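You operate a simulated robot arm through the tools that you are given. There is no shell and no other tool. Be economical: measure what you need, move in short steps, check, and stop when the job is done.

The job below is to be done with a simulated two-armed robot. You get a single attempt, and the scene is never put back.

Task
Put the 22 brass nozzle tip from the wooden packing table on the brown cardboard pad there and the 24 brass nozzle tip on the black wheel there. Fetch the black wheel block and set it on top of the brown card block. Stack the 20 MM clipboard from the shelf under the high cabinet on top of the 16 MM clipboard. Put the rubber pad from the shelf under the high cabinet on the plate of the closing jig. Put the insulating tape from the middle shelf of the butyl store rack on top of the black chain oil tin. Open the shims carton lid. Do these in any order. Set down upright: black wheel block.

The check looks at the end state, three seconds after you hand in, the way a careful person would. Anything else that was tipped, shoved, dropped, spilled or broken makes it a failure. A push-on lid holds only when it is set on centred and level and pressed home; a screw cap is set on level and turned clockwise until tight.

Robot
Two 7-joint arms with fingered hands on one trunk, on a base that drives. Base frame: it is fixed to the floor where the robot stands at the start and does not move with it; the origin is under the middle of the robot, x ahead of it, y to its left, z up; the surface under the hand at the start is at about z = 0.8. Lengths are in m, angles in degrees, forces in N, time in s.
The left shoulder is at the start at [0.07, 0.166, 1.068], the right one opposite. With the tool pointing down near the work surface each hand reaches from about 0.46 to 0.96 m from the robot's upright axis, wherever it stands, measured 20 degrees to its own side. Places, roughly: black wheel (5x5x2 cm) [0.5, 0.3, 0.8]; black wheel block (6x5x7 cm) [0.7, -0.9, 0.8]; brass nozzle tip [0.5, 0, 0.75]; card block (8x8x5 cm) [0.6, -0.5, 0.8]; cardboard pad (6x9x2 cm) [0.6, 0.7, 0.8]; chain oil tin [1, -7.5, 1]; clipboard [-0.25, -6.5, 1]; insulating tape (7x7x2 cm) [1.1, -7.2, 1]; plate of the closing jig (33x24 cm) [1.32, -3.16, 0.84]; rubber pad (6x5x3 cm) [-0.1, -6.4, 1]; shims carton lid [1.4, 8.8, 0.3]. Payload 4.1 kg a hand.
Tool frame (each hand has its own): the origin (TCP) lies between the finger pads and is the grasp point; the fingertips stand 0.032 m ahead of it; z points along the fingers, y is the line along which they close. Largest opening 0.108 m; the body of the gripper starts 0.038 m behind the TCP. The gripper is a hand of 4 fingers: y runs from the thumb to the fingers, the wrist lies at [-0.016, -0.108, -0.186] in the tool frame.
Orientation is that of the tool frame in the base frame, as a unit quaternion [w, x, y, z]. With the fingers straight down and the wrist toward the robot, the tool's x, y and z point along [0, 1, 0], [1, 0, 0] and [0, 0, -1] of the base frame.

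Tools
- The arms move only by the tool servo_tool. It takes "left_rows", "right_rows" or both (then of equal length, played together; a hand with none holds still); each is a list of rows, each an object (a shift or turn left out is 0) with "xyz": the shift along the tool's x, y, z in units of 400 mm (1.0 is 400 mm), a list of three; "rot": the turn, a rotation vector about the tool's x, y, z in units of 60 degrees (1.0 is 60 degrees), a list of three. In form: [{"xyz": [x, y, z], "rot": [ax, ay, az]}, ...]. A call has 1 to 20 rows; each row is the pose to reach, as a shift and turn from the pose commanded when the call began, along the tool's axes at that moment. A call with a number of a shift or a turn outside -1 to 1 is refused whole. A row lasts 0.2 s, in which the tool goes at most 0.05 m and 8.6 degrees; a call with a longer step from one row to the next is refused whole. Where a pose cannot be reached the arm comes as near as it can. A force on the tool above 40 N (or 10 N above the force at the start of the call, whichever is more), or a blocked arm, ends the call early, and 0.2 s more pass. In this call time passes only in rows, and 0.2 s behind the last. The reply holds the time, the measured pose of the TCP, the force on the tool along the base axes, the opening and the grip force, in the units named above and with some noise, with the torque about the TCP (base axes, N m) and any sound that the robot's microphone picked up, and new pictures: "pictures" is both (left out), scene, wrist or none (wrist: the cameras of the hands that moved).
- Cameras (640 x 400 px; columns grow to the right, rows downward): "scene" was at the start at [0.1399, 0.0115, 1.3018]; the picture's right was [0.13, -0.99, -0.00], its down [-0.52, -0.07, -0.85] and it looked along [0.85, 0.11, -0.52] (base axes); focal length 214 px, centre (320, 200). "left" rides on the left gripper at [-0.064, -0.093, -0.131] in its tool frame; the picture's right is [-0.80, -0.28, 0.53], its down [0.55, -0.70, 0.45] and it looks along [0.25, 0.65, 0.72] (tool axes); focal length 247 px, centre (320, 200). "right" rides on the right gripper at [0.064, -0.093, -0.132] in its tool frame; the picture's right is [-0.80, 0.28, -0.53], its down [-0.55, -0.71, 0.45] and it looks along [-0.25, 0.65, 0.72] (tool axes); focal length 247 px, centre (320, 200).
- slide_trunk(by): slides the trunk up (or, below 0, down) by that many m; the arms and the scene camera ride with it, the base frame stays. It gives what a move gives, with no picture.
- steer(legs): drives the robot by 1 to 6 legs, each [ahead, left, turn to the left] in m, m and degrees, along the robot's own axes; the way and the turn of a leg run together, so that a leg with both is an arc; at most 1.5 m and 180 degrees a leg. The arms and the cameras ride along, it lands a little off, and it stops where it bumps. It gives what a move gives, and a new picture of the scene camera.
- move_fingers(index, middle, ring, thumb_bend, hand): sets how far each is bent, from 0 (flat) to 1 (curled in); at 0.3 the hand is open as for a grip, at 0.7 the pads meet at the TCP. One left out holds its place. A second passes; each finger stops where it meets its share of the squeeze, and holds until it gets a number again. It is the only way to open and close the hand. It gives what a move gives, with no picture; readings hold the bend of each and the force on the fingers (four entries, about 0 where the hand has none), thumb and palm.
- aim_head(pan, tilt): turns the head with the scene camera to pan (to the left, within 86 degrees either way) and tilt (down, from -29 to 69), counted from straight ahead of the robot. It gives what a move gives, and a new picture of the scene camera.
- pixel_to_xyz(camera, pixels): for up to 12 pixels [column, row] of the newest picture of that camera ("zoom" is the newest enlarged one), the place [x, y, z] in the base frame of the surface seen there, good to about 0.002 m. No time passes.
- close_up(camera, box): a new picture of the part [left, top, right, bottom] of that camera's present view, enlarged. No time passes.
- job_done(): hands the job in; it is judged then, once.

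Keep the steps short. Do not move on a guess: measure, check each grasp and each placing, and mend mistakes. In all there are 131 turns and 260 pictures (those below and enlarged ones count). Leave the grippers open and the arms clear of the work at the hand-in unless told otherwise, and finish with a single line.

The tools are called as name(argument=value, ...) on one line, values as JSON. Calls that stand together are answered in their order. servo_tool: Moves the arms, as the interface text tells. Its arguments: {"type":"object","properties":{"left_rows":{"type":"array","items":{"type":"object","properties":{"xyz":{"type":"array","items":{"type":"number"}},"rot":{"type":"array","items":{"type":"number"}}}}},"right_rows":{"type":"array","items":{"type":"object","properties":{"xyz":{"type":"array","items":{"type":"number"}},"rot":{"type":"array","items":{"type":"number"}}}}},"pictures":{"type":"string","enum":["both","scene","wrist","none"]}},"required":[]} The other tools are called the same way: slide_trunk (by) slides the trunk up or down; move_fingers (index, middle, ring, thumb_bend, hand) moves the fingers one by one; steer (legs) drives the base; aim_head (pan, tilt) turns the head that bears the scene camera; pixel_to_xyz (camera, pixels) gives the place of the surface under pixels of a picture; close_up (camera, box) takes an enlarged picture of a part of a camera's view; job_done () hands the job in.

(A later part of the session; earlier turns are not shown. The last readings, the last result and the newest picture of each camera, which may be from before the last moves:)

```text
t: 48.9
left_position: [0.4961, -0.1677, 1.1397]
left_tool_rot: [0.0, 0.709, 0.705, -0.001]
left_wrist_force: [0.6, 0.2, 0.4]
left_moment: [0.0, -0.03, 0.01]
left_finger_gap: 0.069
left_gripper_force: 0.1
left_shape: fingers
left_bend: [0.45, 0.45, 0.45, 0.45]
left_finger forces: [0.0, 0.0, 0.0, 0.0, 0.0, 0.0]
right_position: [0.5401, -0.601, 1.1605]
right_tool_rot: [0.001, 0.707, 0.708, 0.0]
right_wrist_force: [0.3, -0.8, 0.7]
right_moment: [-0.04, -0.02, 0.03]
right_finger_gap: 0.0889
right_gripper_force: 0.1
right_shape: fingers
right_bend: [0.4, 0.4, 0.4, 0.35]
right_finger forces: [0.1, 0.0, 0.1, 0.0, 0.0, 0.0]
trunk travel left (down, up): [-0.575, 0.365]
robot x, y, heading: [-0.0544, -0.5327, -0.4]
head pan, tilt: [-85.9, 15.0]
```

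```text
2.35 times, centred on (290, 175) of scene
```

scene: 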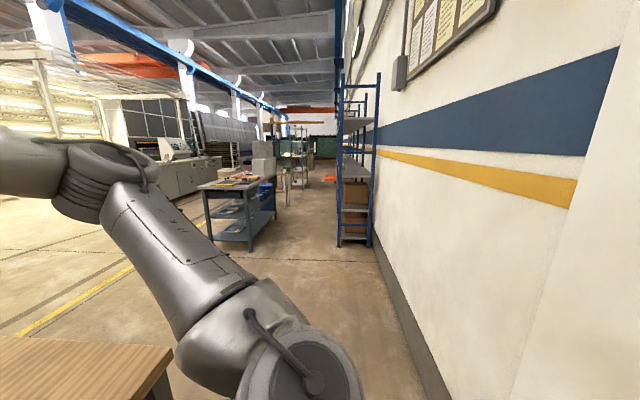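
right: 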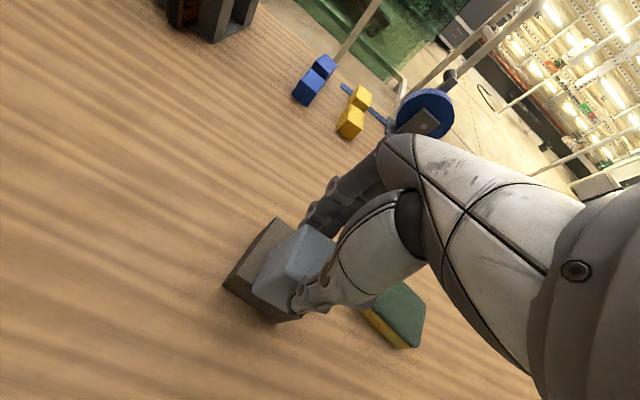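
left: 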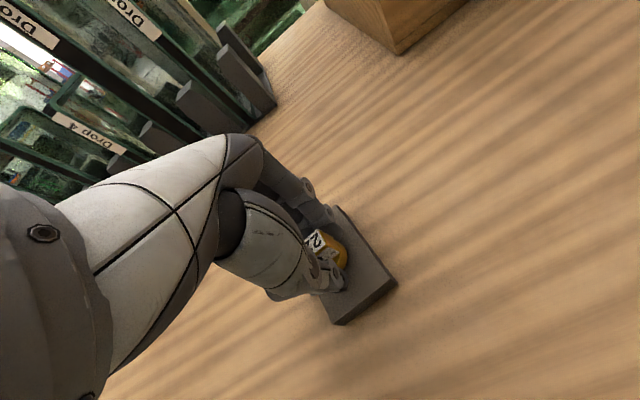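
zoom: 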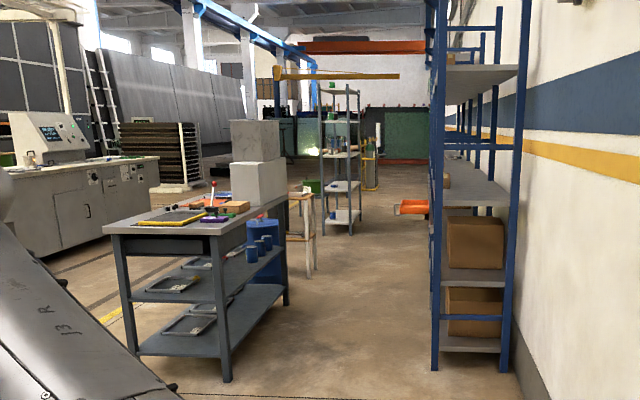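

The wall is at x -0.52. The rack occupies x -0.5 to -0.07 from y -3.2 on, and the jig cart starts at x of about 1.0. I'll strafe right past the table end, go forward to the corridor centre, then turn right.

steer(legs=[[0, -1.2, 0], [0.5, 0, 0], [0, 0, -90]])

aim_head(pan=0, tilt=20)

aim_head(pan=35, tilt=25)

```text
t: 61.4
left_position: [0.7984, -2.2959, 1.1389]
left_tool_rot: [-0.001, 1.0, -0.01, -0.001]
left_wrist_force: [0.8, -0.1, -0.2]
left_moment: [0.0, -0.01, -0.03]
left_finger_gap: 0.0688
left_gripper_force: 0.1
left_shape: fingers
left_bend: [0.45, 0.45, 0.45, 0.45]
left_finger forces: [0.1, 0.1, 0.0, 0.1, 0.0, 0.1]
right_position: [0.3641, -2.3303, 1.161]
right_tool_rot: [0.0, 1.0, -0.008, 0.0]
right_wrist_force: [-0.1, 0.0, -0.1]
right_moment: [0.02, 0.0, 0.0]
right_finger_gap: 0.0887
right_gripper_force: 0.1
right_shape: fingers
right_bend: [0.4, 0.4, 0.4, 0.35]
right_finger forces: [0.1, 0.1, 0.1, 0.0, 0.1, 0.0]
trunk travel left (down, up): [-0.575, 0.365]
robot x, y, heading: [0.441, -1.7383, -91.6]
head pan, tilt: [-85.9, 15.0]
```

scene: 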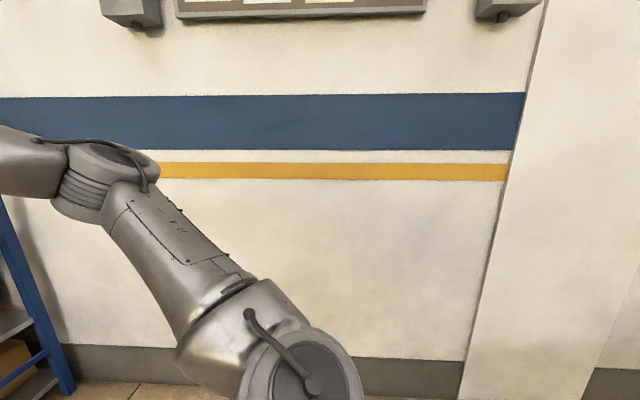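

```text
t: 63.0
left_position: [0.798, -2.2938, 1.1392]
left_tool_rot: [-0.002, 1.0, -0.011, -0.001]
left_wrist_force: [0.3, -0.3, 0.5]
left_moment: [0.0, -0.01, 0.03]
left_finger_gap: 0.0688
left_gripper_force: 0.1
left_shape: fingers
left_bend: [0.45, 0.45, 0.45, 0.45]
left_finger forces: [0.1, 0.0, 0.1, 0.1, 0.0, 0.0]
right_position: [0.365, -2.3291, 1.1612]
right_tool_rot: [-0.001, 1.0, -0.008, 0.0]
right_wrist_force: [-0.3, 0.2, 0.3]
right_moment: [-0.01, 0.01, -0.02]
right_finger_gap: 0.0888
right_gripper_force: 0.1
right_shape: fingers
right_bend: [0.4, 0.4, 0.4, 0.35]
right_finger forces: [0.0, 0.0, 0.1, 0.0, 0.0, 0.0]
trunk travel left (down, up): [-0.575, 0.365]
robot x, y, heading: [0.445, -1.7408, -91.7]
head pan, tilt: [0.0, 20.0]
```

scene: 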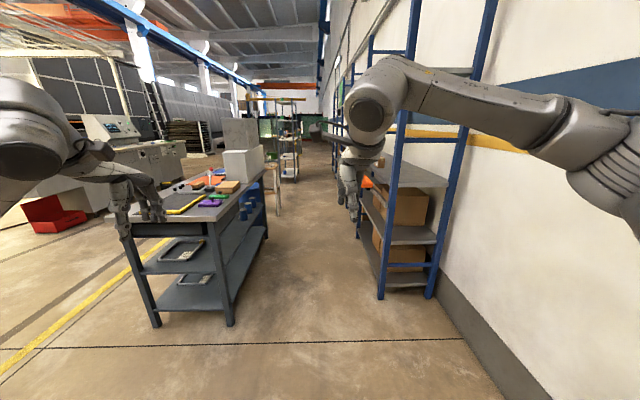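

```text
t: 64.0
left_position: [0.7981, -2.2945, 1.1399]
left_tool_rot: [-0.001, 1.0, -0.011, -0.001]
left_wrist_force: [0.1, -0.3, -0.9]
left_moment: [0.03, -0.01, 0.02]
left_finger_gap: 0.0687
left_gripper_force: 0.1
left_shape: fingers
left_bend: [0.45, 0.45, 0.45, 0.45]
left_finger forces: [0.0, 0.1, 0.0, 0.1, 0.0, 0.0]
right_position: [0.3654, -2.3305, 1.1603]
right_tool_rot: [0.0, 1.0, -0.008, 0.0]
right_wrist_force: [0.5, 0.6, 0.5]
right_moment: [0.01, -0.01, 0.04]
right_finger_gap: 0.0886
right_gripper_force: 0.1
right_shape: fingers
right_bend: [0.4, 0.4, 0.4, 0.35]
right_finger forces: [0.0, 0.0, 0.0, 0.1, 0.0, 0.1]
trunk travel left (down, up): [-0.575, 0.365]
robot x, y, heading: [0.4443, -1.7393, -91.4]
head pan, tilt: [35.0, 25.0]
```

scene: 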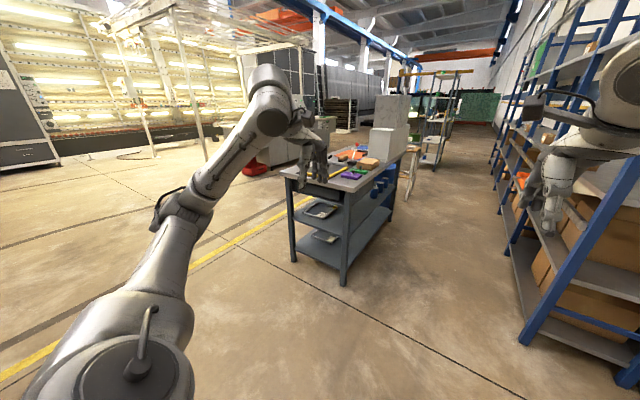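

The table ahead-left holds the closing jig. I'll zoom in on it and measure the corridor width.

close_up(camera="scene", box=[270, 120, 430, 220])

pixel_to_xyz(camera="scene", pixels=[[342, 187], [345, 282], [405, 150], [300, 172], [345, 172], [411, 170], [519, 340], [520, 250], [436, 155], [355, 176]])

```text
4.00 times, centred on (350, 170) of scene
```

zoom: 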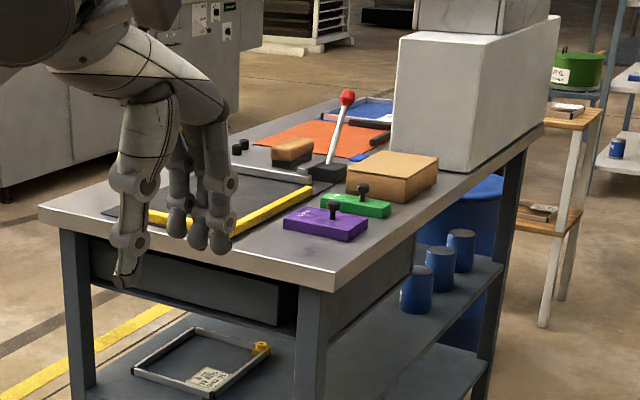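

```text
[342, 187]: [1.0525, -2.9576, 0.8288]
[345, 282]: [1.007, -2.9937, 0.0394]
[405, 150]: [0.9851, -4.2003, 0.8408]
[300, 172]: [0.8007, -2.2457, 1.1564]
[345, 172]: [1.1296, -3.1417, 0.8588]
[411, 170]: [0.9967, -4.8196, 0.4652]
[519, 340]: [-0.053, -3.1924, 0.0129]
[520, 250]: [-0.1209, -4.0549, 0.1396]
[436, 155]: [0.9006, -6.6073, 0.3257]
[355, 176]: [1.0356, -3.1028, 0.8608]
```

The corridor is about x -0.05 to 0.985. I'll check how far my right elbow sticks out.

aim_head(pan=-45, tilt=30)

pixel_to_xyz(camera="scene", pixels=[[330, 250], [380, 200], [420, 250], [460, 300], [300, 150], [250, 100], [400, 330], [500, 250]])

```text
t: 65.5
left_position: [0.7988, -2.2951, 1.1384]
left_tool_rot: [0.0, 1.0, -0.011, -0.001]
left_wrist_force: [-0.3, -0.6, -0.6]
left_moment: [0.01, 0.01, 0.03]
left_finger_gap: 0.0685
left_gripper_force: 0.1
left_shape: fingers
left_bend: [0.45, 0.45, 0.45, 0.45]
left_finger forces: [0.1, 0.0, 0.0, 0.0, 0.0, 0.0]
right_position: [0.3649, -2.3298, 1.16]
right_tool_rot: [0.0, 1.0, -0.008, 0.0]
right_wrist_force: [0.0, 0.0, 0.7]
right_moment: [-0.01, 0.02, 0.04]
right_finger_gap: 0.0889
right_gripper_force: 0.0
right_shape: fingers
right_bend: [0.4, 0.4, 0.4, 0.35]
right_finger forces: [0.0, 0.0, 0.0, 0.0, 0.1, 0.1]
trunk travel left (down, up): [-0.575, 0.365]
robot x, y, heading: [0.4434, -1.7389, -91.4]
head pan, tilt: [-45.0, 30.0]
```

scene: 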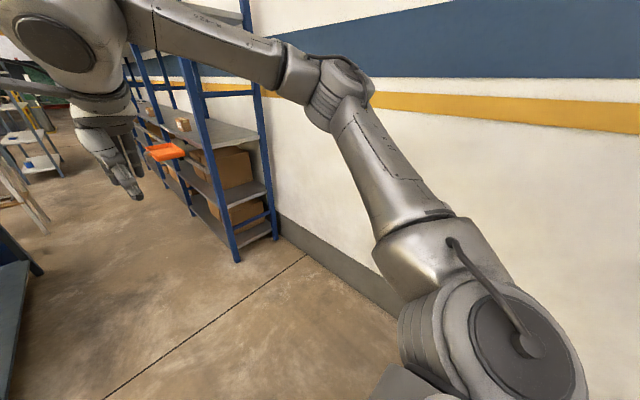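

```text
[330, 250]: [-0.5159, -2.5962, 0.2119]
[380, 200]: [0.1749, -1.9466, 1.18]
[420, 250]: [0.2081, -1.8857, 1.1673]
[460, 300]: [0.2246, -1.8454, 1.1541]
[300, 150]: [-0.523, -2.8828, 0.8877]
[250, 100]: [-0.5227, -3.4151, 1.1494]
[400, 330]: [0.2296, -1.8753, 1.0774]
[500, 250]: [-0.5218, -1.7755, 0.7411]
```

pixel_to_xyz(camera="scene", pixels=[[340, 90], [360, 95], [320, 110], [165, 150], [150, 152], [235, 240]])

aim_head(pan=0, tilt=20)

close_up(camera="scene", box=[220, 80, 400, 230])

```text
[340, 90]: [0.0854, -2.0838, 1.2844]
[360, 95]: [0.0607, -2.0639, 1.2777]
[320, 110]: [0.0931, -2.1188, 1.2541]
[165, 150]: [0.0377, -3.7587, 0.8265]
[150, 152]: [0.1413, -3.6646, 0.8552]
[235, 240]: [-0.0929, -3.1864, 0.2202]
```

```text
t: 66.7
left_position: [0.7986, -2.2949, 1.1385]
left_tool_rot: [-0.001, 1.0, -0.011, -0.001]
left_wrist_force: [-0.1, -0.5, -1.0]
left_moment: [0.01, -0.04, 0.03]
left_finger_gap: 0.0688
left_gripper_force: 0.0
left_shape: fingers
left_bend: [0.45, 0.45, 0.45, 0.45]
left_finger forces: [0.1, 0.1, 0.1, 0.1, 0.0, 0.0]
right_position: [0.3641, -2.3296, 1.1604]
right_tool_rot: [0.0, 1.0, -0.008, 0.0]
right_wrist_force: [0.5, -0.4, -0.7]
right_moment: [-0.03, 0.01, 0.02]
right_finger_gap: 0.0887
right_gripper_force: 0.2
right_shape: fingers
right_bend: [0.4, 0.4, 0.4, 0.35]
right_finger forces: [0.1, 0.0, 0.0, 0.0, 0.1, 0.0]
trunk travel left (down, up): [-0.575, 0.365]
robot x, y, heading: [0.4385, -1.7391, -91.5]
head pan, tilt: [0.0, 20.0]
```

scene: 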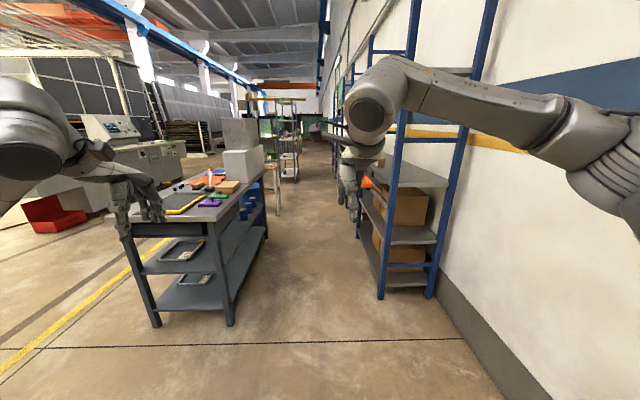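

```text
2.67 times, centred on (310, 155) of scene
```

zoom: 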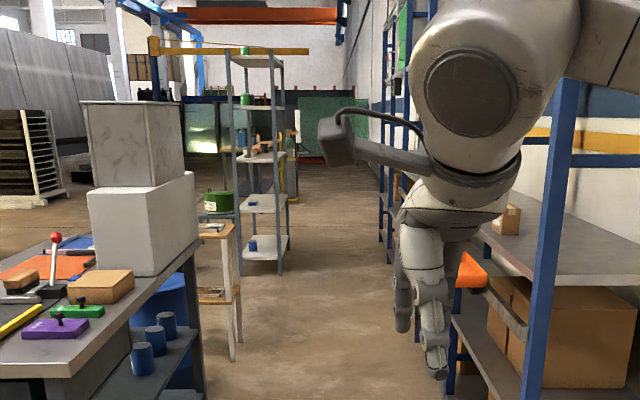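

An orange bin sticks out to x 0.145 at y -3.7. I'll shift 5 cm left, straighten the heading, and drive ahead 2.6 m.

steer(legs=[[0, 0.05, 1.5], [1.3, 0, 0], [1.3, 0, 0]])

aim_head(pan=-50, tilt=15)

aim_head(pan=20, tilt=15)

```text
t: 75.9
left_position: [0.945, -3.7883, 1.1635]
left_tool_rot: [0.025, 0.999, 0.047, 0.013]
left_wrist_force: [-102.3, 0.4, 42.0]
left_moment: [1.76, -11.51, 4.13]
left_finger_gap: 0.0691
left_gripper_force: 19.8
left_shape: fingers
left_bend: [0.45, 0.45, 0.46, 0.45]
left_finger forces: [0.0, 0.0, 7.0, 0.0, 0.0, 32.2]
right_position: [0.5385, -3.8993, 1.1682]
right_tool_rot: [0.007, 0.997, 0.077, 0.011]
right_wrist_force: [0.2, -0.2, -0.4]
right_moment: [-0.01, -0.01, -0.04]
right_finger_gap: 0.0888
right_gripper_force: 0.0
right_shape: fingers
right_bend: [0.4, 0.4, 0.4, 0.35]
right_finger forces: [0.1, 0.0, 0.1, 0.0, 0.0, 0.0]
trunk travel left (down, up): [-0.575, 0.365]
robot x, y, heading: [0.5392, -3.3185, -81.8]
head pan, tilt: [0.0, 20.0]
stopped in leg 3: the force on the tool passed its limit at 221 N (the readings are from after the stop); the commanded pose is now the measured one
```

scene: 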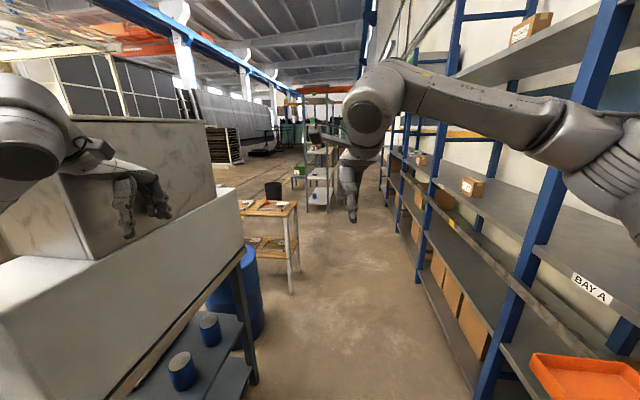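

```text
t: 77.0
left_position: [0.9445, -3.7895, 1.1631]
left_tool_rot: [0.025, 0.998, 0.048, 0.014]
left_wrist_force: [-114.0, -5.1, 36.8]
left_moment: [2.03, -12.47, 4.24]
left_finger_gap: 0.0693
left_gripper_force: 21.8
left_shape: fingers
left_bend: [0.45, 0.45, 0.45, 0.45]
left_finger forces: [0.0, 0.0, 7.9, 0.0, 0.0, 36.0]
right_position: [0.5377, -3.8969, 1.1694]
right_tool_rot: [0.009, 0.997, 0.076, 0.01]
right_wrist_force: [-0.6, -0.8, 0.1]
right_moment: [0.0, 0.02, -0.01]
right_finger_gap: 0.089
right_gripper_force: 0.0
right_shape: fingers
right_bend: [0.4, 0.4, 0.4, 0.35]
right_finger forces: [0.0, 0.0, 0.0, 0.1, 0.0, 0.1]
trunk travel left (down, up): [-0.575, 0.365]
robot x, y, heading: [0.5426, -3.3204, -81.9]
head pan, tilt: [-50.0, 15.0]
```

scene: 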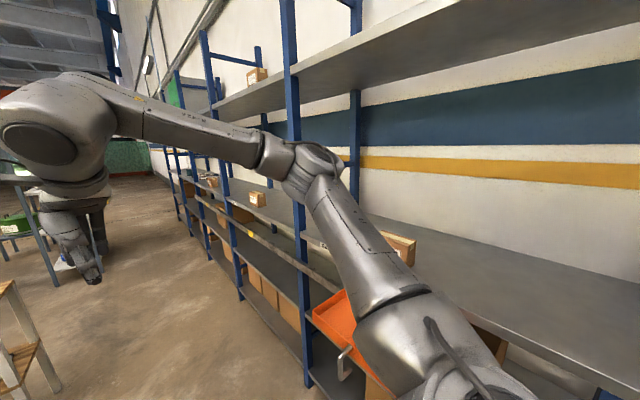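

```text
t: 78.5
left_position: [0.9444, -3.7896, 1.1637]
left_tool_rot: [0.024, 0.998, 0.047, 0.015]
left_wrist_force: [-109.5, -3.5, 39.2]
left_moment: [1.69, -11.86, 3.83]
left_finger_gap: 0.0694
left_gripper_force: 23.3
left_shape: fingers
left_bend: [0.45, 0.45, 0.45, 0.45]
left_finger forces: [0.1, 0.0, 8.3, 0.1, 0.0, 37.3]
right_position: [0.5374, -3.898, 1.1695]
right_tool_rot: [0.009, 0.997, 0.076, 0.011]
right_wrist_force: [-1.1, 0.0, 0.1]
right_moment: [0.06, 0.02, -0.02]
right_finger_gap: 0.0891
right_gripper_force: 0.1
right_shape: fingers
right_bend: [0.4, 0.4, 0.4, 0.35]
right_finger forces: [0.0, 0.0, 0.0, 0.1, 0.1, 0.1]
trunk travel left (down, up): [-0.575, 0.365]
robot x, y, heading: [0.539, -3.3213, -81.9]
head pan, tilt: [20.0, 15.0]
```

scene: 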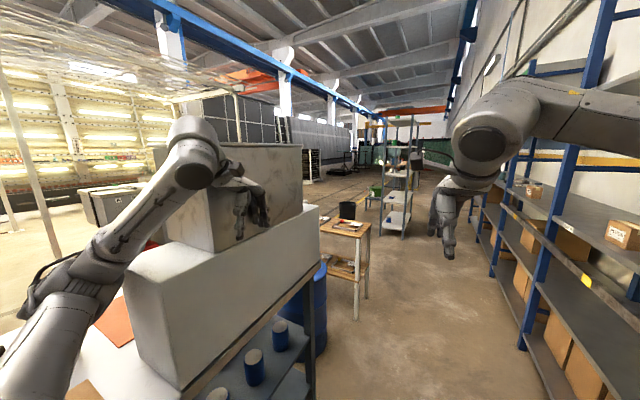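

My left hand bumped the pale box on the cart. I'll strafe right 8 cm to release the contact and check whether the box moved.

steer(legs=[[0, -0.08, 0]])

close_up(camera="scene", box=[60, 120, 380, 320])

close_up(camera="left", box=[0, 0, 640, 400])

```text
t: 79.4
left_position: [0.9405, -3.7953, 1.1509]
left_tool_rot: [0.016, 0.997, 0.073, 0.009]
left_wrist_force: [-0.5, 0.7, 0.1]
left_moment: [0.0, -0.04, -0.04]
left_finger_gap: 0.0688
left_gripper_force: 0.7
left_shape: fingers
left_bend: [0.45, 0.45, 0.45, 0.45]
left_finger forces: [0.1, 0.1, 0.8, 0.0, 0.0, 0.2]
right_position: [0.5241, -3.9135, 1.1635]
right_tool_rot: [0.003, 0.996, 0.085, 0.002]
right_wrist_force: [0.5, -0.8, -0.3]
right_moment: [0.03, 0.03, 0.01]
right_finger_gap: 0.0889
right_gripper_force: 0.0
right_shape: fingers
right_bend: [0.4, 0.4, 0.4, 0.35]
right_finger forces: [0.1, 0.0, 0.0, 0.0, 0.0, 0.1]
trunk travel left (down, up): [-0.575, 0.365]
robot x, y, heading: [0.4953, -3.3232, -80.9]
head pan, tilt: [20.0, 15.0]
stopped in leg 1: the robot was blocked; the commanded pose is now the measured one
```

scene: 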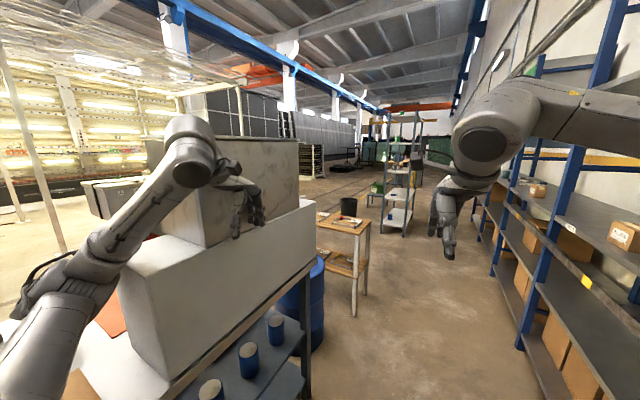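

```text
2.00 times, centred on (220, 220) of scene
```

zoom: 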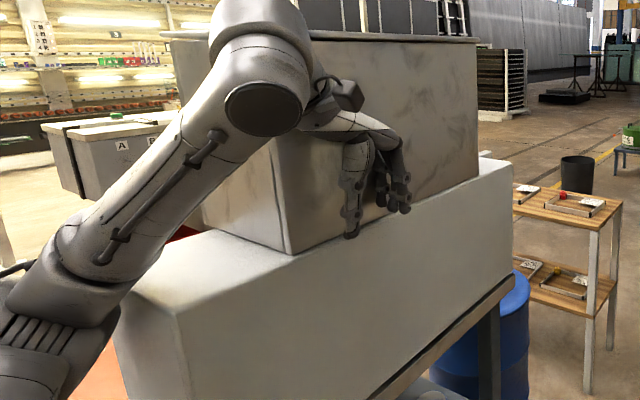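

```text
1.00 times, centred on (320, 200) of left (not enlarged: the box is as wide or as high as the picture)
```

zoom: 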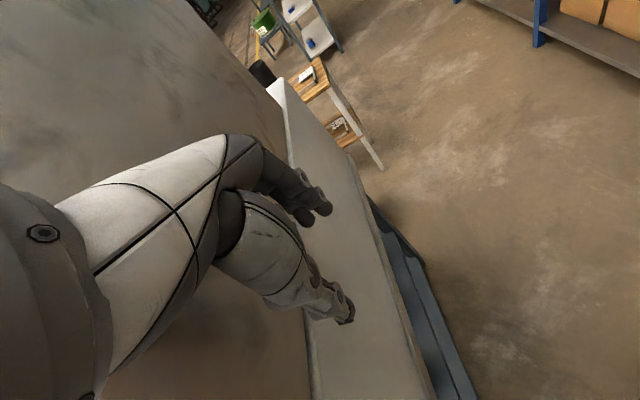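

The cart boxes look fixed; the robot itself was deflected. Something now blocks a move to the right, so I'll look there.

aim_head(pan=-75, tilt=45)

aim_head(pan=55, tilt=35)

```text
t: 81.1
left_position: [0.9399, -3.7945, 1.1515]
left_tool_rot: [0.016, 0.997, 0.071, 0.007]
left_wrist_force: [0.0, -0.4, 1.0]
left_moment: [0.0, 0.01, 0.01]
left_finger_gap: 0.0691
left_gripper_force: 0.0
left_shape: fingers
left_bend: [0.45, 0.45, 0.45, 0.45]
left_finger forces: [0.0, 0.0, 0.1, 0.0, 0.1, 0.0]
right_position: [0.5244, -3.9106, 1.1675]
right_tool_rot: [0.004, 0.997, 0.083, 0.0]
right_wrist_force: [-0.1, 0.5, -0.4]
right_moment: [-0.01, -0.01, 0.02]
right_finger_gap: 0.0891
right_gripper_force: 0.0
right_shape: fingers
right_bend: [0.4, 0.4, 0.4, 0.35]
right_finger forces: [0.0, 0.0, 0.0, 0.0, 0.0, 0.1]
trunk travel left (down, up): [-0.575, 0.365]
robot x, y, heading: [0.4974, -3.3262, -81.2]
head pan, tilt: [-75.0, 45.0]
```

scene: 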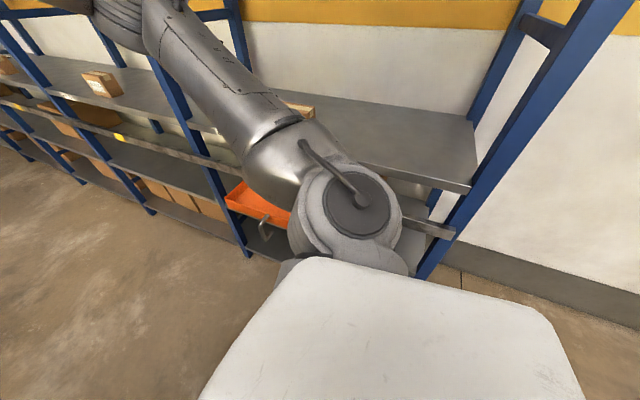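

```text
t: 83.2
left_position: [0.9396, -3.7947, 1.1517]
left_tool_rot: [0.017, 0.997, 0.071, 0.006]
left_wrist_force: [-0.4, -0.5, -0.1]
left_moment: [-0.01, -0.01, -0.01]
left_finger_gap: 0.069
left_gripper_force: 0.3
left_shape: fingers
left_bend: [0.45, 0.45, 0.45, 0.45]
left_finger forces: [0.0, 0.0, 0.2, 0.0, 0.0, 0.0]
right_position: [0.5237, -3.9117, 1.1663]
right_tool_rot: [0.004, 0.997, 0.082, 0.0]
right_wrist_force: [-0.2, 0.3, 1.0]
right_moment: [0.0, -0.04, -0.01]
right_finger_gap: 0.089
right_gripper_force: 0.1
right_shape: fingers
right_bend: [0.4, 0.4, 0.4, 0.35]
right_finger forces: [0.0, 0.0, 0.1, 0.0, 0.0, 0.1]
trunk travel left (down, up): [-0.575, 0.365]
robot x, y, heading: [0.4954, -3.3273, -81.0]
head pan, tilt: [55.0, 35.0]
```

scene: 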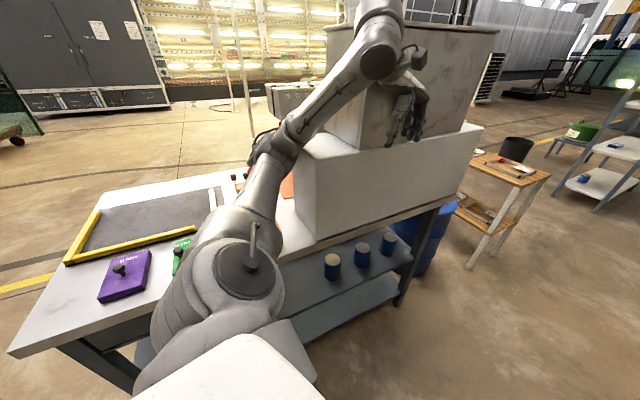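

aim_head(pan=-60, tilt=55)

close_up(camera="scene", box=[160, 100, 480, 300])

```text
t: 85.2
left_position: [0.9404, -3.7951, 1.1517]
left_tool_rot: [0.017, 0.997, 0.07, 0.007]
left_wrist_force: [0.0, 0.6, -0.2]
left_moment: [0.0, -0.01, -0.04]
left_finger_gap: 0.0691
left_gripper_force: 0.5
left_shape: fingers
left_bend: [0.45, 0.45, 0.45, 0.45]
left_finger forces: [0.0, 0.0, 0.3, 0.0, 0.0, 0.2]
right_position: [0.5246, -3.9115, 1.1661]
right_tool_rot: [0.005, 0.997, 0.083, 0.001]
right_wrist_force: [0.2, 0.0, -0.3]
right_moment: [0.0, 0.02, 0.01]
right_finger_gap: 0.0892
right_gripper_force: 0.1
right_shape: fingers
right_bend: [0.4, 0.4, 0.4, 0.35]
right_finger forces: [0.0, 0.0, 0.0, 0.1, 0.0, 0.1]
trunk travel left (down, up): [-0.575, 0.365]
robot x, y, heading: [0.4968, -3.3244, -80.9]
head pan, tilt: [-60.0, 55.0]
```

scene: 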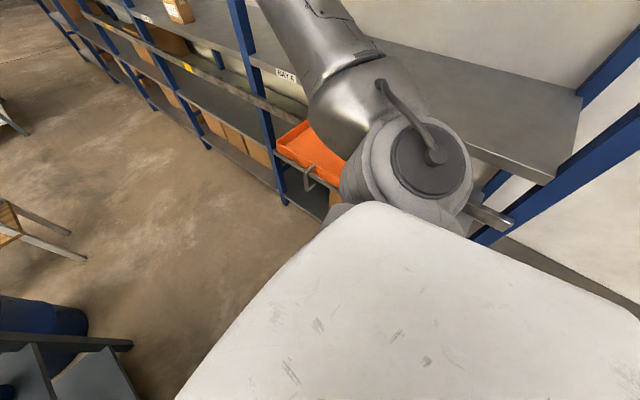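

```text
2.00 times, centred on (320, 200) of scene
```

zoom: 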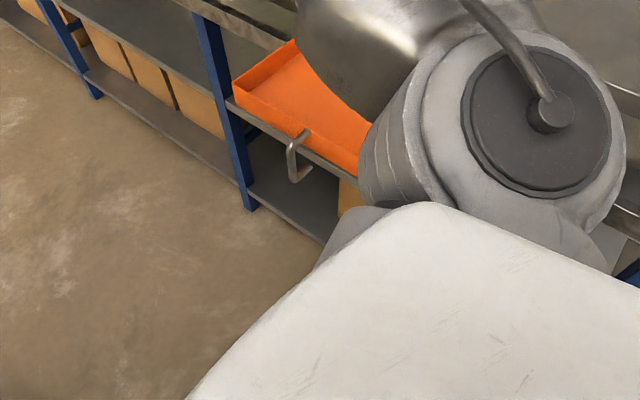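

pixel_to_xyz(camera="zoom", pixels=[[292, 155], [303, 170], [245, 100], [360, 150], [248, 200], [340, 240], [360, 225], [370, 180], [260, 185]])

```text
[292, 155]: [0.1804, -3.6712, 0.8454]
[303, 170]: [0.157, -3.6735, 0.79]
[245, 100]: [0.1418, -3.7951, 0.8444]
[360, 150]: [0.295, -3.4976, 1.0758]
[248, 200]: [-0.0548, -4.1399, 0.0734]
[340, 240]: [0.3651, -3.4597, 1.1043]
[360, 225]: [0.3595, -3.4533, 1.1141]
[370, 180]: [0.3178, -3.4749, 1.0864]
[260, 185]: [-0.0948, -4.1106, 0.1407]
```

The pull-out orange tray's handle reaches x 0.18 and its front is at x 0.14, unmoved. The gap to the cart at x 0.985 is about 0.8 m. I'll check the cart box height to see whether a raised trunk clears it.

aim_head(pan=40, tilt=15)

pixel_to_xyz(camera="scene", pixels=[[230, 145], [200, 150], [230, 200], [190, 230], [130, 200], [300, 200], [260, 150], [120, 110], [90, 160]])

```text
t: 86.9
left_position: [0.9409, -3.7948, 1.1514]
left_tool_rot: [0.016, 0.997, 0.071, 0.005]
left_wrist_force: [-1.3, -0.4, 0.3]
left_moment: [0.0, -0.01, -0.01]
left_finger_gap: 0.0689
left_gripper_force: 0.2
left_shape: fingers
left_bend: [0.45, 0.45, 0.45, 0.45]
left_finger forces: [0.0, 0.0, 0.3, 0.0, 0.1, 0.1]
right_position: [0.5242, -3.9117, 1.1667]
right_tool_rot: [0.004, 0.997, 0.082, 0.001]
right_wrist_force: [0.3, -0.3, 0.0]
right_moment: [0.01, 0.03, -0.02]
right_finger_gap: 0.089
right_gripper_force: 0.1
right_shape: fingers
right_bend: [0.4, 0.4, 0.4, 0.35]
right_finger forces: [0.0, 0.2, 0.0, 0.0, 0.1, 0.0]
trunk travel left (down, up): [-0.575, 0.365]
robot x, y, heading: [0.4972, -3.3264, -81.1]
head pan, tilt: [40.0, 15.0]
```

scene: 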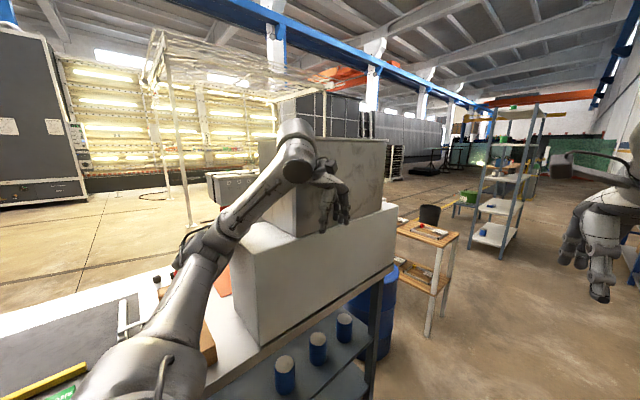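

```text
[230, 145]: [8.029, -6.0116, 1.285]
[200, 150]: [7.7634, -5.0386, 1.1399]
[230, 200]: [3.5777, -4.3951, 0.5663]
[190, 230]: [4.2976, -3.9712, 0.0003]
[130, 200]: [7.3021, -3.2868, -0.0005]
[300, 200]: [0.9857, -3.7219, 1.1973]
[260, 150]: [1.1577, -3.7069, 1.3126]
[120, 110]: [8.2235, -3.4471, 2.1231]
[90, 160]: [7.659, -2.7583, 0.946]
```

The box top is at about 1.32. Raising the trunk 0.33 m lifts the hands and elbows above it. Then I'll straighten the heading and centre at x of about 0.58.

slide_trunk(by=0.33)

steer(legs=[[0, 0.08, -9]])

```text
t: 90.2
left_position: [0.9408, -3.8106, 1.4746]
left_tool_rot: [0.009, 0.998, 0.069, 0.005]
left_wrist_force: [-0.2, 0.1, 0.4]
left_moment: [0.02, 0.05, 0.0]
left_finger_gap: 0.0689
left_gripper_force: 0.1
left_shape: fingers
left_bend: [0.45, 0.45, 0.45, 0.45]
left_finger forces: [0.1, 0.0, 0.0, 0.0, 0.0, 0.1]
right_position: [0.5253, -3.9255, 1.4871]
right_tool_rot: [-0.003, 0.997, 0.081, 0.0]
right_wrist_force: [0.9, -1.2, 0.2]
right_moment: [0.01, 0.02, 0.01]
right_finger_gap: 0.0891
right_gripper_force: 0.1
right_shape: fingers
right_bend: [0.4, 0.4, 0.4, 0.35]
right_finger forces: [0.1, 0.0, 0.0, 0.1, 0.0, 0.0]
trunk travel left (down, up): [-0.905, 0.035]
robot x, y, heading: [0.4955, -3.3296, -81.2]
head pan, tilt: [40.0, 15.0]
```

```text
t: 91.2
left_position: [0.9308, -3.8675, 1.4757]
left_tool_rot: [0.01, 1.0, -0.01, 0.007]
left_wrist_force: [-1.1, 0.8, 0.2]
left_moment: [0.01, -0.02, -0.01]
left_finger_gap: 0.0687
left_gripper_force: 0.0
left_shape: fingers
left_bend: [0.45, 0.45, 0.45, 0.45]
left_finger forces: [0.0, 0.0, 0.0, 0.1, 0.0, 0.0]
right_position: [0.5029, -3.9172, 1.4874]
right_tool_rot: [-0.002, 1.0, 0.003, 0.003]
right_wrist_force: [-1.3, 0.8, 1.0]
right_moment: [0.03, -0.06, -0.01]
right_finger_gap: 0.0891
right_gripper_force: 0.1
right_shape: fingers
right_bend: [0.4, 0.4, 0.4, 0.35]
right_finger forces: [0.0, 0.0, 0.1, 0.0, 0.0, 0.0]
trunk travel left (down, up): [-0.905, 0.035]
robot x, y, heading: [0.5701, -3.3206, -90.3]
head pan, tilt: [40.0, 15.0]
```

scene: 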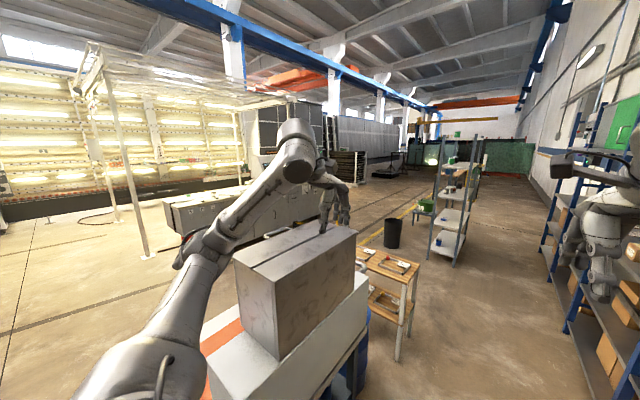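

I can see both boxes from above now, so I'll check whether the upper one was shoved.

close_up(camera="scene", box=[190, 210, 390, 400])

pixel_to_xyz(camera="scene", pixels=[[237, 262], [274, 283], [355, 233], [278, 352], [350, 305], [365, 275], [285, 378], [320, 228], [240, 330], [300, 265]])

```text
2.11 times, centred on (290, 305) of scene
```

zoom: 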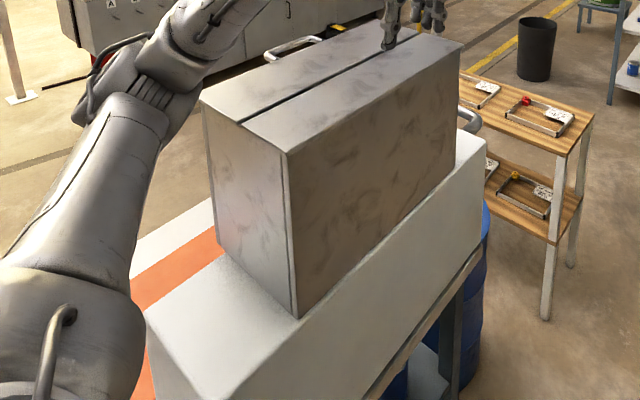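

```text
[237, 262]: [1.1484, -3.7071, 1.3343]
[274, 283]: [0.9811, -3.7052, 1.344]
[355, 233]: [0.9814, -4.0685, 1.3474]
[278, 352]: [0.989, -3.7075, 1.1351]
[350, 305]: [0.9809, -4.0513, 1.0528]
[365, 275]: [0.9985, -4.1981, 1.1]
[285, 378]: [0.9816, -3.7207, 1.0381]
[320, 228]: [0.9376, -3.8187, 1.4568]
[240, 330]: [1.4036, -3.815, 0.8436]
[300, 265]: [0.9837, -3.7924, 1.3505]
```

The box is square to the axes and untouched. Driving ahead 2.4 m in two legs.

steer(legs=[[1.2, 0, 0], [1.2, 0, 0]])

aim_head(pan=-35, tilt=25)

```text
t: 92.6
left_position: [0.9369, -3.9146, 1.4777]
left_tool_rot: [0.011, 1.0, -0.006, 0.007]
left_wrist_force: [-0.1, 0.2, 0.1]
left_moment: [0.0, 0.01, 0.02]
left_finger_gap: 0.0687
left_gripper_force: 0.0
left_shape: fingers
left_bend: [0.45, 0.45, 0.45, 0.45]
left_finger forces: [0.1, 0.1, 0.0, 0.1, 0.1, 0.1]
right_position: [0.5081, -3.9656, 1.487]
right_tool_rot: [-0.001, 1.0, 0.004, 0.001]
right_wrist_force: [-0.1, 0.5, -0.3]
right_moment: [0.01, -0.03, -0.01]
right_finger_gap: 0.0893
right_gripper_force: 0.1
right_shape: fingers
right_bend: [0.4, 0.4, 0.4, 0.35]
right_finger forces: [0.0, 0.1, 0.0, 0.0, 0.0, 0.1]
trunk travel left (down, up): [-0.905, 0.035]
robot x, y, heading: [0.5695, -3.3704, -90.2]
head pan, tilt: [40.0, 15.0]
stopped in leg 1: the robot was blocked; the commanded pose is now the measured one
```

scene: 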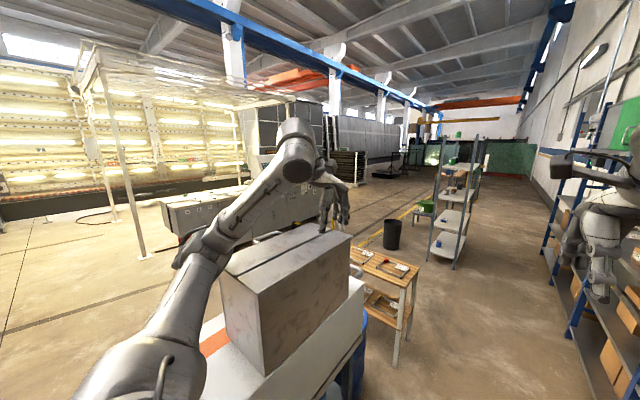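

```text
t: 94.1
left_position: [0.9372, -3.9161, 1.4778]
left_tool_rot: [0.012, 1.0, -0.006, 0.005]
left_wrist_force: [-0.3, 0.7, 0.4]
left_moment: [-0.01, 0.03, -0.01]
left_finger_gap: 0.0689
left_gripper_force: 0.1
left_shape: fingers
left_bend: [0.45, 0.45, 0.45, 0.45]
left_finger forces: [0.0, 0.1, 0.0, 0.0, 0.0, 0.0]
right_position: [0.508, -3.9654, 1.4886]
right_tool_rot: [-0.002, 1.0, 0.004, 0.0]
right_wrist_force: [0.1, -1.0, -0.1]
right_moment: [-0.01, 0.01, 0.0]
right_finger_gap: 0.0888
right_gripper_force: 0.1
right_shape: fingers
right_bend: [0.4, 0.4, 0.4, 0.35]
right_finger forces: [0.0, 0.0, 0.0, 0.0, 0.0, 0.0]
trunk travel left (down, up): [-0.905, 0.035]
robot x, y, heading: [0.5727, -3.3738, -90.5]
head pan, tilt: [-35.0, 25.0]
```

scene: 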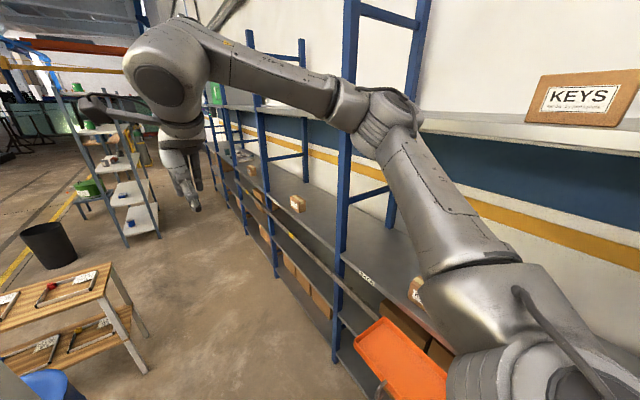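

The base is blocked by the tray handle; it's too wide front-on. Sideways it is narrower, so I'll back up to y of about -2.35, turn to face +x, and strafe through with the hands above the cart.

steer(legs=[[-1.05, 0, 0], [0, 0, 90]])

aim_head(pan=-40, tilt=35)

```text
t: 103.3
left_position: [1.1184, -1.9541, 1.4767]
left_tool_rot: [0.003, 0.71, 0.704, 0.011]
left_wrist_force: [0.3, 0.1, 0.1]
left_moment: [0.01, 0.0, 0.0]
left_finger_gap: 0.069
left_gripper_force: 0.1
left_shape: fingers
left_bend: [0.45, 0.45, 0.45, 0.45]
left_finger forces: [0.0, 0.1, 0.1, 0.1, 0.0, 0.0]
right_position: [1.1702, -2.3838, 1.4872]
right_tool_rot: [-0.002, 0.703, 0.711, -0.001]
right_wrist_force: [-0.7, -0.2, 1.1]
right_moment: [0.03, 0.03, -0.02]
right_finger_gap: 0.089
right_gripper_force: 0.0
right_shape: fingers
right_bend: [0.4, 0.4, 0.4, 0.35]
right_finger forces: [0.0, 0.1, 0.0, 0.1, 0.0, 0.0]
trunk travel left (down, up): [-0.905, 0.035]
robot x, y, heading: [0.5755, -2.3234, -0.1]
head pan, tilt: [-35.0, 25.0]
```

scene: 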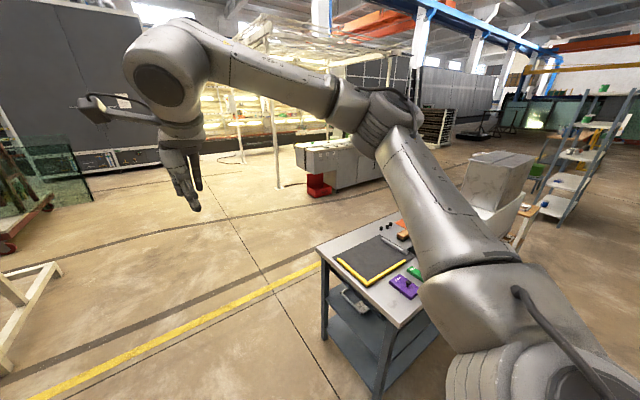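

```text
t: 104.0
left_position: [1.1181, -1.9546, 1.4757]
left_tool_rot: [0.003, 0.71, 0.704, 0.01]
left_wrist_force: [0.2, 0.5, 0.7]
left_moment: [0.0, -0.03, 0.0]
left_finger_gap: 0.0689
left_gripper_force: 0.0
left_shape: fingers
left_bend: [0.45, 0.45, 0.45, 0.45]
left_finger forces: [0.0, 0.1, 0.1, 0.0, 0.1, 0.0]
right_position: [1.1706, -2.3846, 1.4879]
right_tool_rot: [-0.002, 0.703, 0.711, -0.002]
right_wrist_force: [0.1, -0.7, -0.3]
right_moment: [0.01, 0.02, -0.01]
right_finger_gap: 0.089
right_gripper_force: 0.0
right_shape: fingers
right_bend: [0.4, 0.4, 0.4, 0.35]
right_finger forces: [0.0, 0.1, 0.0, 0.1, 0.0, 0.0]
trunk travel left (down, up): [-0.905, 0.035]
robot x, y, heading: [0.5727, -2.3212, 0.2]
head pan, tilt: [-40.0, 35.0]
```

scene: 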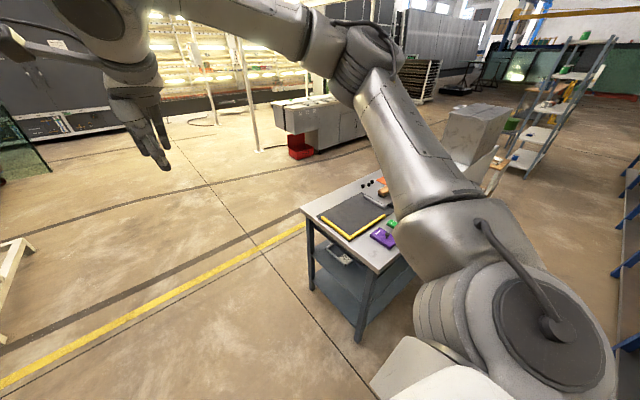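

There's also an open aisle beyond the cart. I'll measure it.

pixel_to_xyz(camera="scene", pixels=[[300, 158], [318, 148], [333, 138], [365, 138], [302, 208], [385, 172], [440, 95], [465, 92], [258, 150], [545, 140], [485, 105], [513, 165]])

aim_head(pan=-75, tilt=10)

```text
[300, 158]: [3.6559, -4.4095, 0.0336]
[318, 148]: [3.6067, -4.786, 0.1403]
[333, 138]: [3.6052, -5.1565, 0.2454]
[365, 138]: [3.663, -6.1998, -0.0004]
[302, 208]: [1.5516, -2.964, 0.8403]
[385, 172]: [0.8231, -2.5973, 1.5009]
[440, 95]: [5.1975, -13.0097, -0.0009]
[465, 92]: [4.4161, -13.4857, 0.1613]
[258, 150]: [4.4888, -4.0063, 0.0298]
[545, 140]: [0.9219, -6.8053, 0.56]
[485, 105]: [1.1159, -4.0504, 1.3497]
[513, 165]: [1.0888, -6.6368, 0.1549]
```

```text
t: 105.0
left_position: [1.1192, -1.9537, 1.4744]
left_tool_rot: [0.003, 0.71, 0.704, 0.01]
left_wrist_force: [0.5, -0.8, 0.6]
left_moment: [0.03, -0.02, 0.02]
left_finger_gap: 0.069
left_gripper_force: 0.0
left_shape: fingers
left_bend: [0.45, 0.45, 0.45, 0.45]
left_finger forces: [0.0, 0.1, 0.0, 0.1, 0.0, 0.0]
right_position: [1.1707, -2.3841, 1.4879]
right_tool_rot: [-0.002, 0.703, 0.712, -0.002]
right_wrist_force: [0.0, -0.5, 0.3]
right_moment: [0.02, -0.02, -0.01]
right_finger_gap: 0.0892
right_gripper_force: 0.1
right_shape: fingers
right_bend: [0.4, 0.4, 0.4, 0.35]
right_finger forces: [0.1, 0.1, 0.0, 0.0, 0.0, 0.0]
trunk travel left (down, up): [-0.905, 0.035]
robot x, y, heading: [0.5735, -2.3226, -0.0]
head pan, tilt: [-75.0, 10.0]
```

scene: 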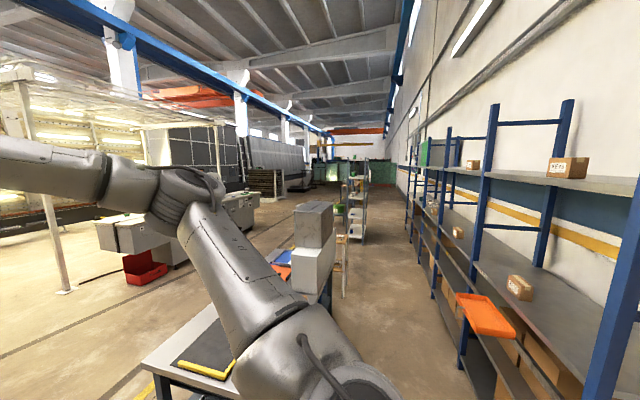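

The aisle between x 1.6 and 3.6 is clear. I'll go to x of about 2.45, turn right, and drive to y of about -5.2.

steer(legs=[[1.0, 0, 0], [0.9, 0, 0], [0, 0, -90], [1.45, 0, 0], [1.45, 0, 0]])

aim_head(pan=-40, tilt=25)

aim_head(pan=-10, tilt=20)

```text
t: 132.1
left_position: [2.772, -5.8022, 1.4756]
left_tool_rot: [0.009, 1.0, -0.013, 0.005]
left_wrist_force: [-0.3, 0.1, -0.6]
left_moment: [-0.03, 0.0, -0.04]
left_finger_gap: 0.069
left_gripper_force: 0.1
left_shape: fingers
left_bend: [0.45, 0.45, 0.45, 0.45]
left_finger forces: [0.1, 0.0, 0.0, 0.0, 0.0, 0.0]
right_position: [2.3425, -5.8457, 1.4895]
right_tool_rot: [-0.002, 1.0, -0.002, 0.001]
right_wrist_force: [1.1, 0.4, 0.4]
right_moment: [0.0, -0.04, 0.01]
right_finger_gap: 0.0887
right_gripper_force: 0.1
right_shape: fingers
right_bend: [0.4, 0.4, 0.4, 0.35]
right_finger forces: [0.1, 0.0, 0.0, 0.1, 0.0, 0.0]
trunk travel left (down, up): [-0.905, 0.035]
robot x, y, heading: [2.4146, -5.2522, -90.8]
head pan, tilt: [-75.0, 10.0]
```

scene: 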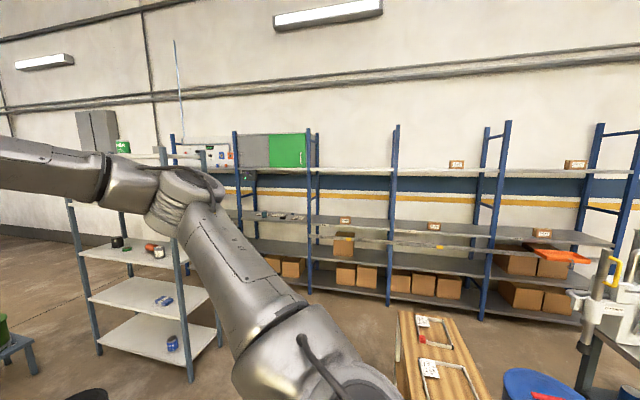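

```text
t: 133.1
left_position: [2.7733, -5.8033, 1.4758]
left_tool_rot: [0.01, 1.0, -0.013, 0.005]
left_wrist_force: [-0.5, 0.0, -0.4]
left_moment: [-0.05, -0.02, 0.01]
left_finger_gap: 0.0689
left_gripper_force: 0.2
left_shape: fingers
left_bend: [0.45, 0.45, 0.45, 0.45]
left_finger forces: [0.0, 0.1, 0.0, 0.0, 0.0, 0.0]
right_position: [2.3425, -5.8479, 1.4871]
right_tool_rot: [-0.003, 1.0, -0.003, 0.0]
right_wrist_force: [0.4, 1.0, -0.1]
right_moment: [-0.01, -0.02, 0.04]
right_finger_gap: 0.089
right_gripper_force: 0.0
right_shape: fingers
right_bend: [0.4, 0.4, 0.4, 0.35]
right_finger forces: [0.0, 0.0, 0.0, 0.0, 0.0, 0.0]
trunk travel left (down, up): [-0.905, 0.035]
robot x, y, heading: [2.4124, -5.2515, -90.8]
head pan, tilt: [-40.0, 25.0]
```

scene: 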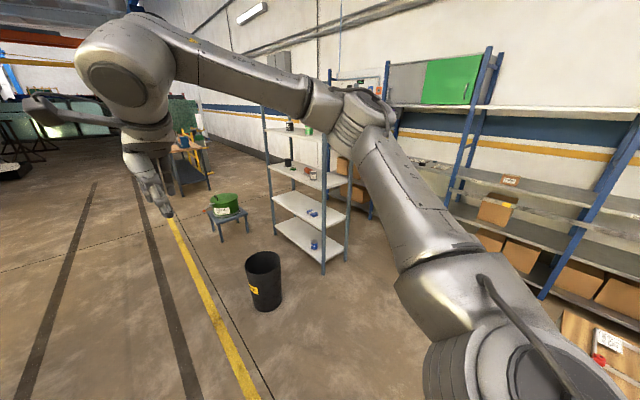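

```text
t: 134.1
left_position: [2.7727, -5.8043, 1.4748]
left_tool_rot: [0.009, 1.0, -0.012, 0.004]
left_wrist_force: [-0.8, 0.0, 0.4]
left_moment: [0.0, 0.0, 0.0]
left_finger_gap: 0.069
left_gripper_force: 0.1
left_shape: fingers
left_bend: [0.45, 0.45, 0.45, 0.45]
left_finger forces: [0.1, 0.0, 0.1, 0.0, 0.0, 0.0]
right_position: [2.3434, -5.8474, 1.4872]
right_tool_rot: [-0.003, 1.0, -0.003, 0.0]
right_wrist_force: [-0.3, -0.7, 0.1]
right_moment: [0.0, 0.0, 0.0]
right_finger_gap: 0.0891
right_gripper_force: 0.1
right_shape: fingers
right_bend: [0.4, 0.4, 0.4, 0.35]
right_finger forces: [0.0, 0.0, 0.0, 0.0, 0.0, 0.0]
trunk travel left (down, up): [-0.905, 0.035]
robot x, y, heading: [2.4136, -5.2523, -90.9]
head pan, tilt: [-10.0, 20.0]
```

scene: 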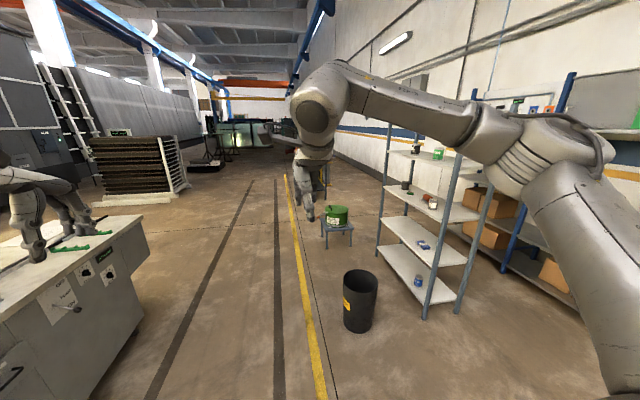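

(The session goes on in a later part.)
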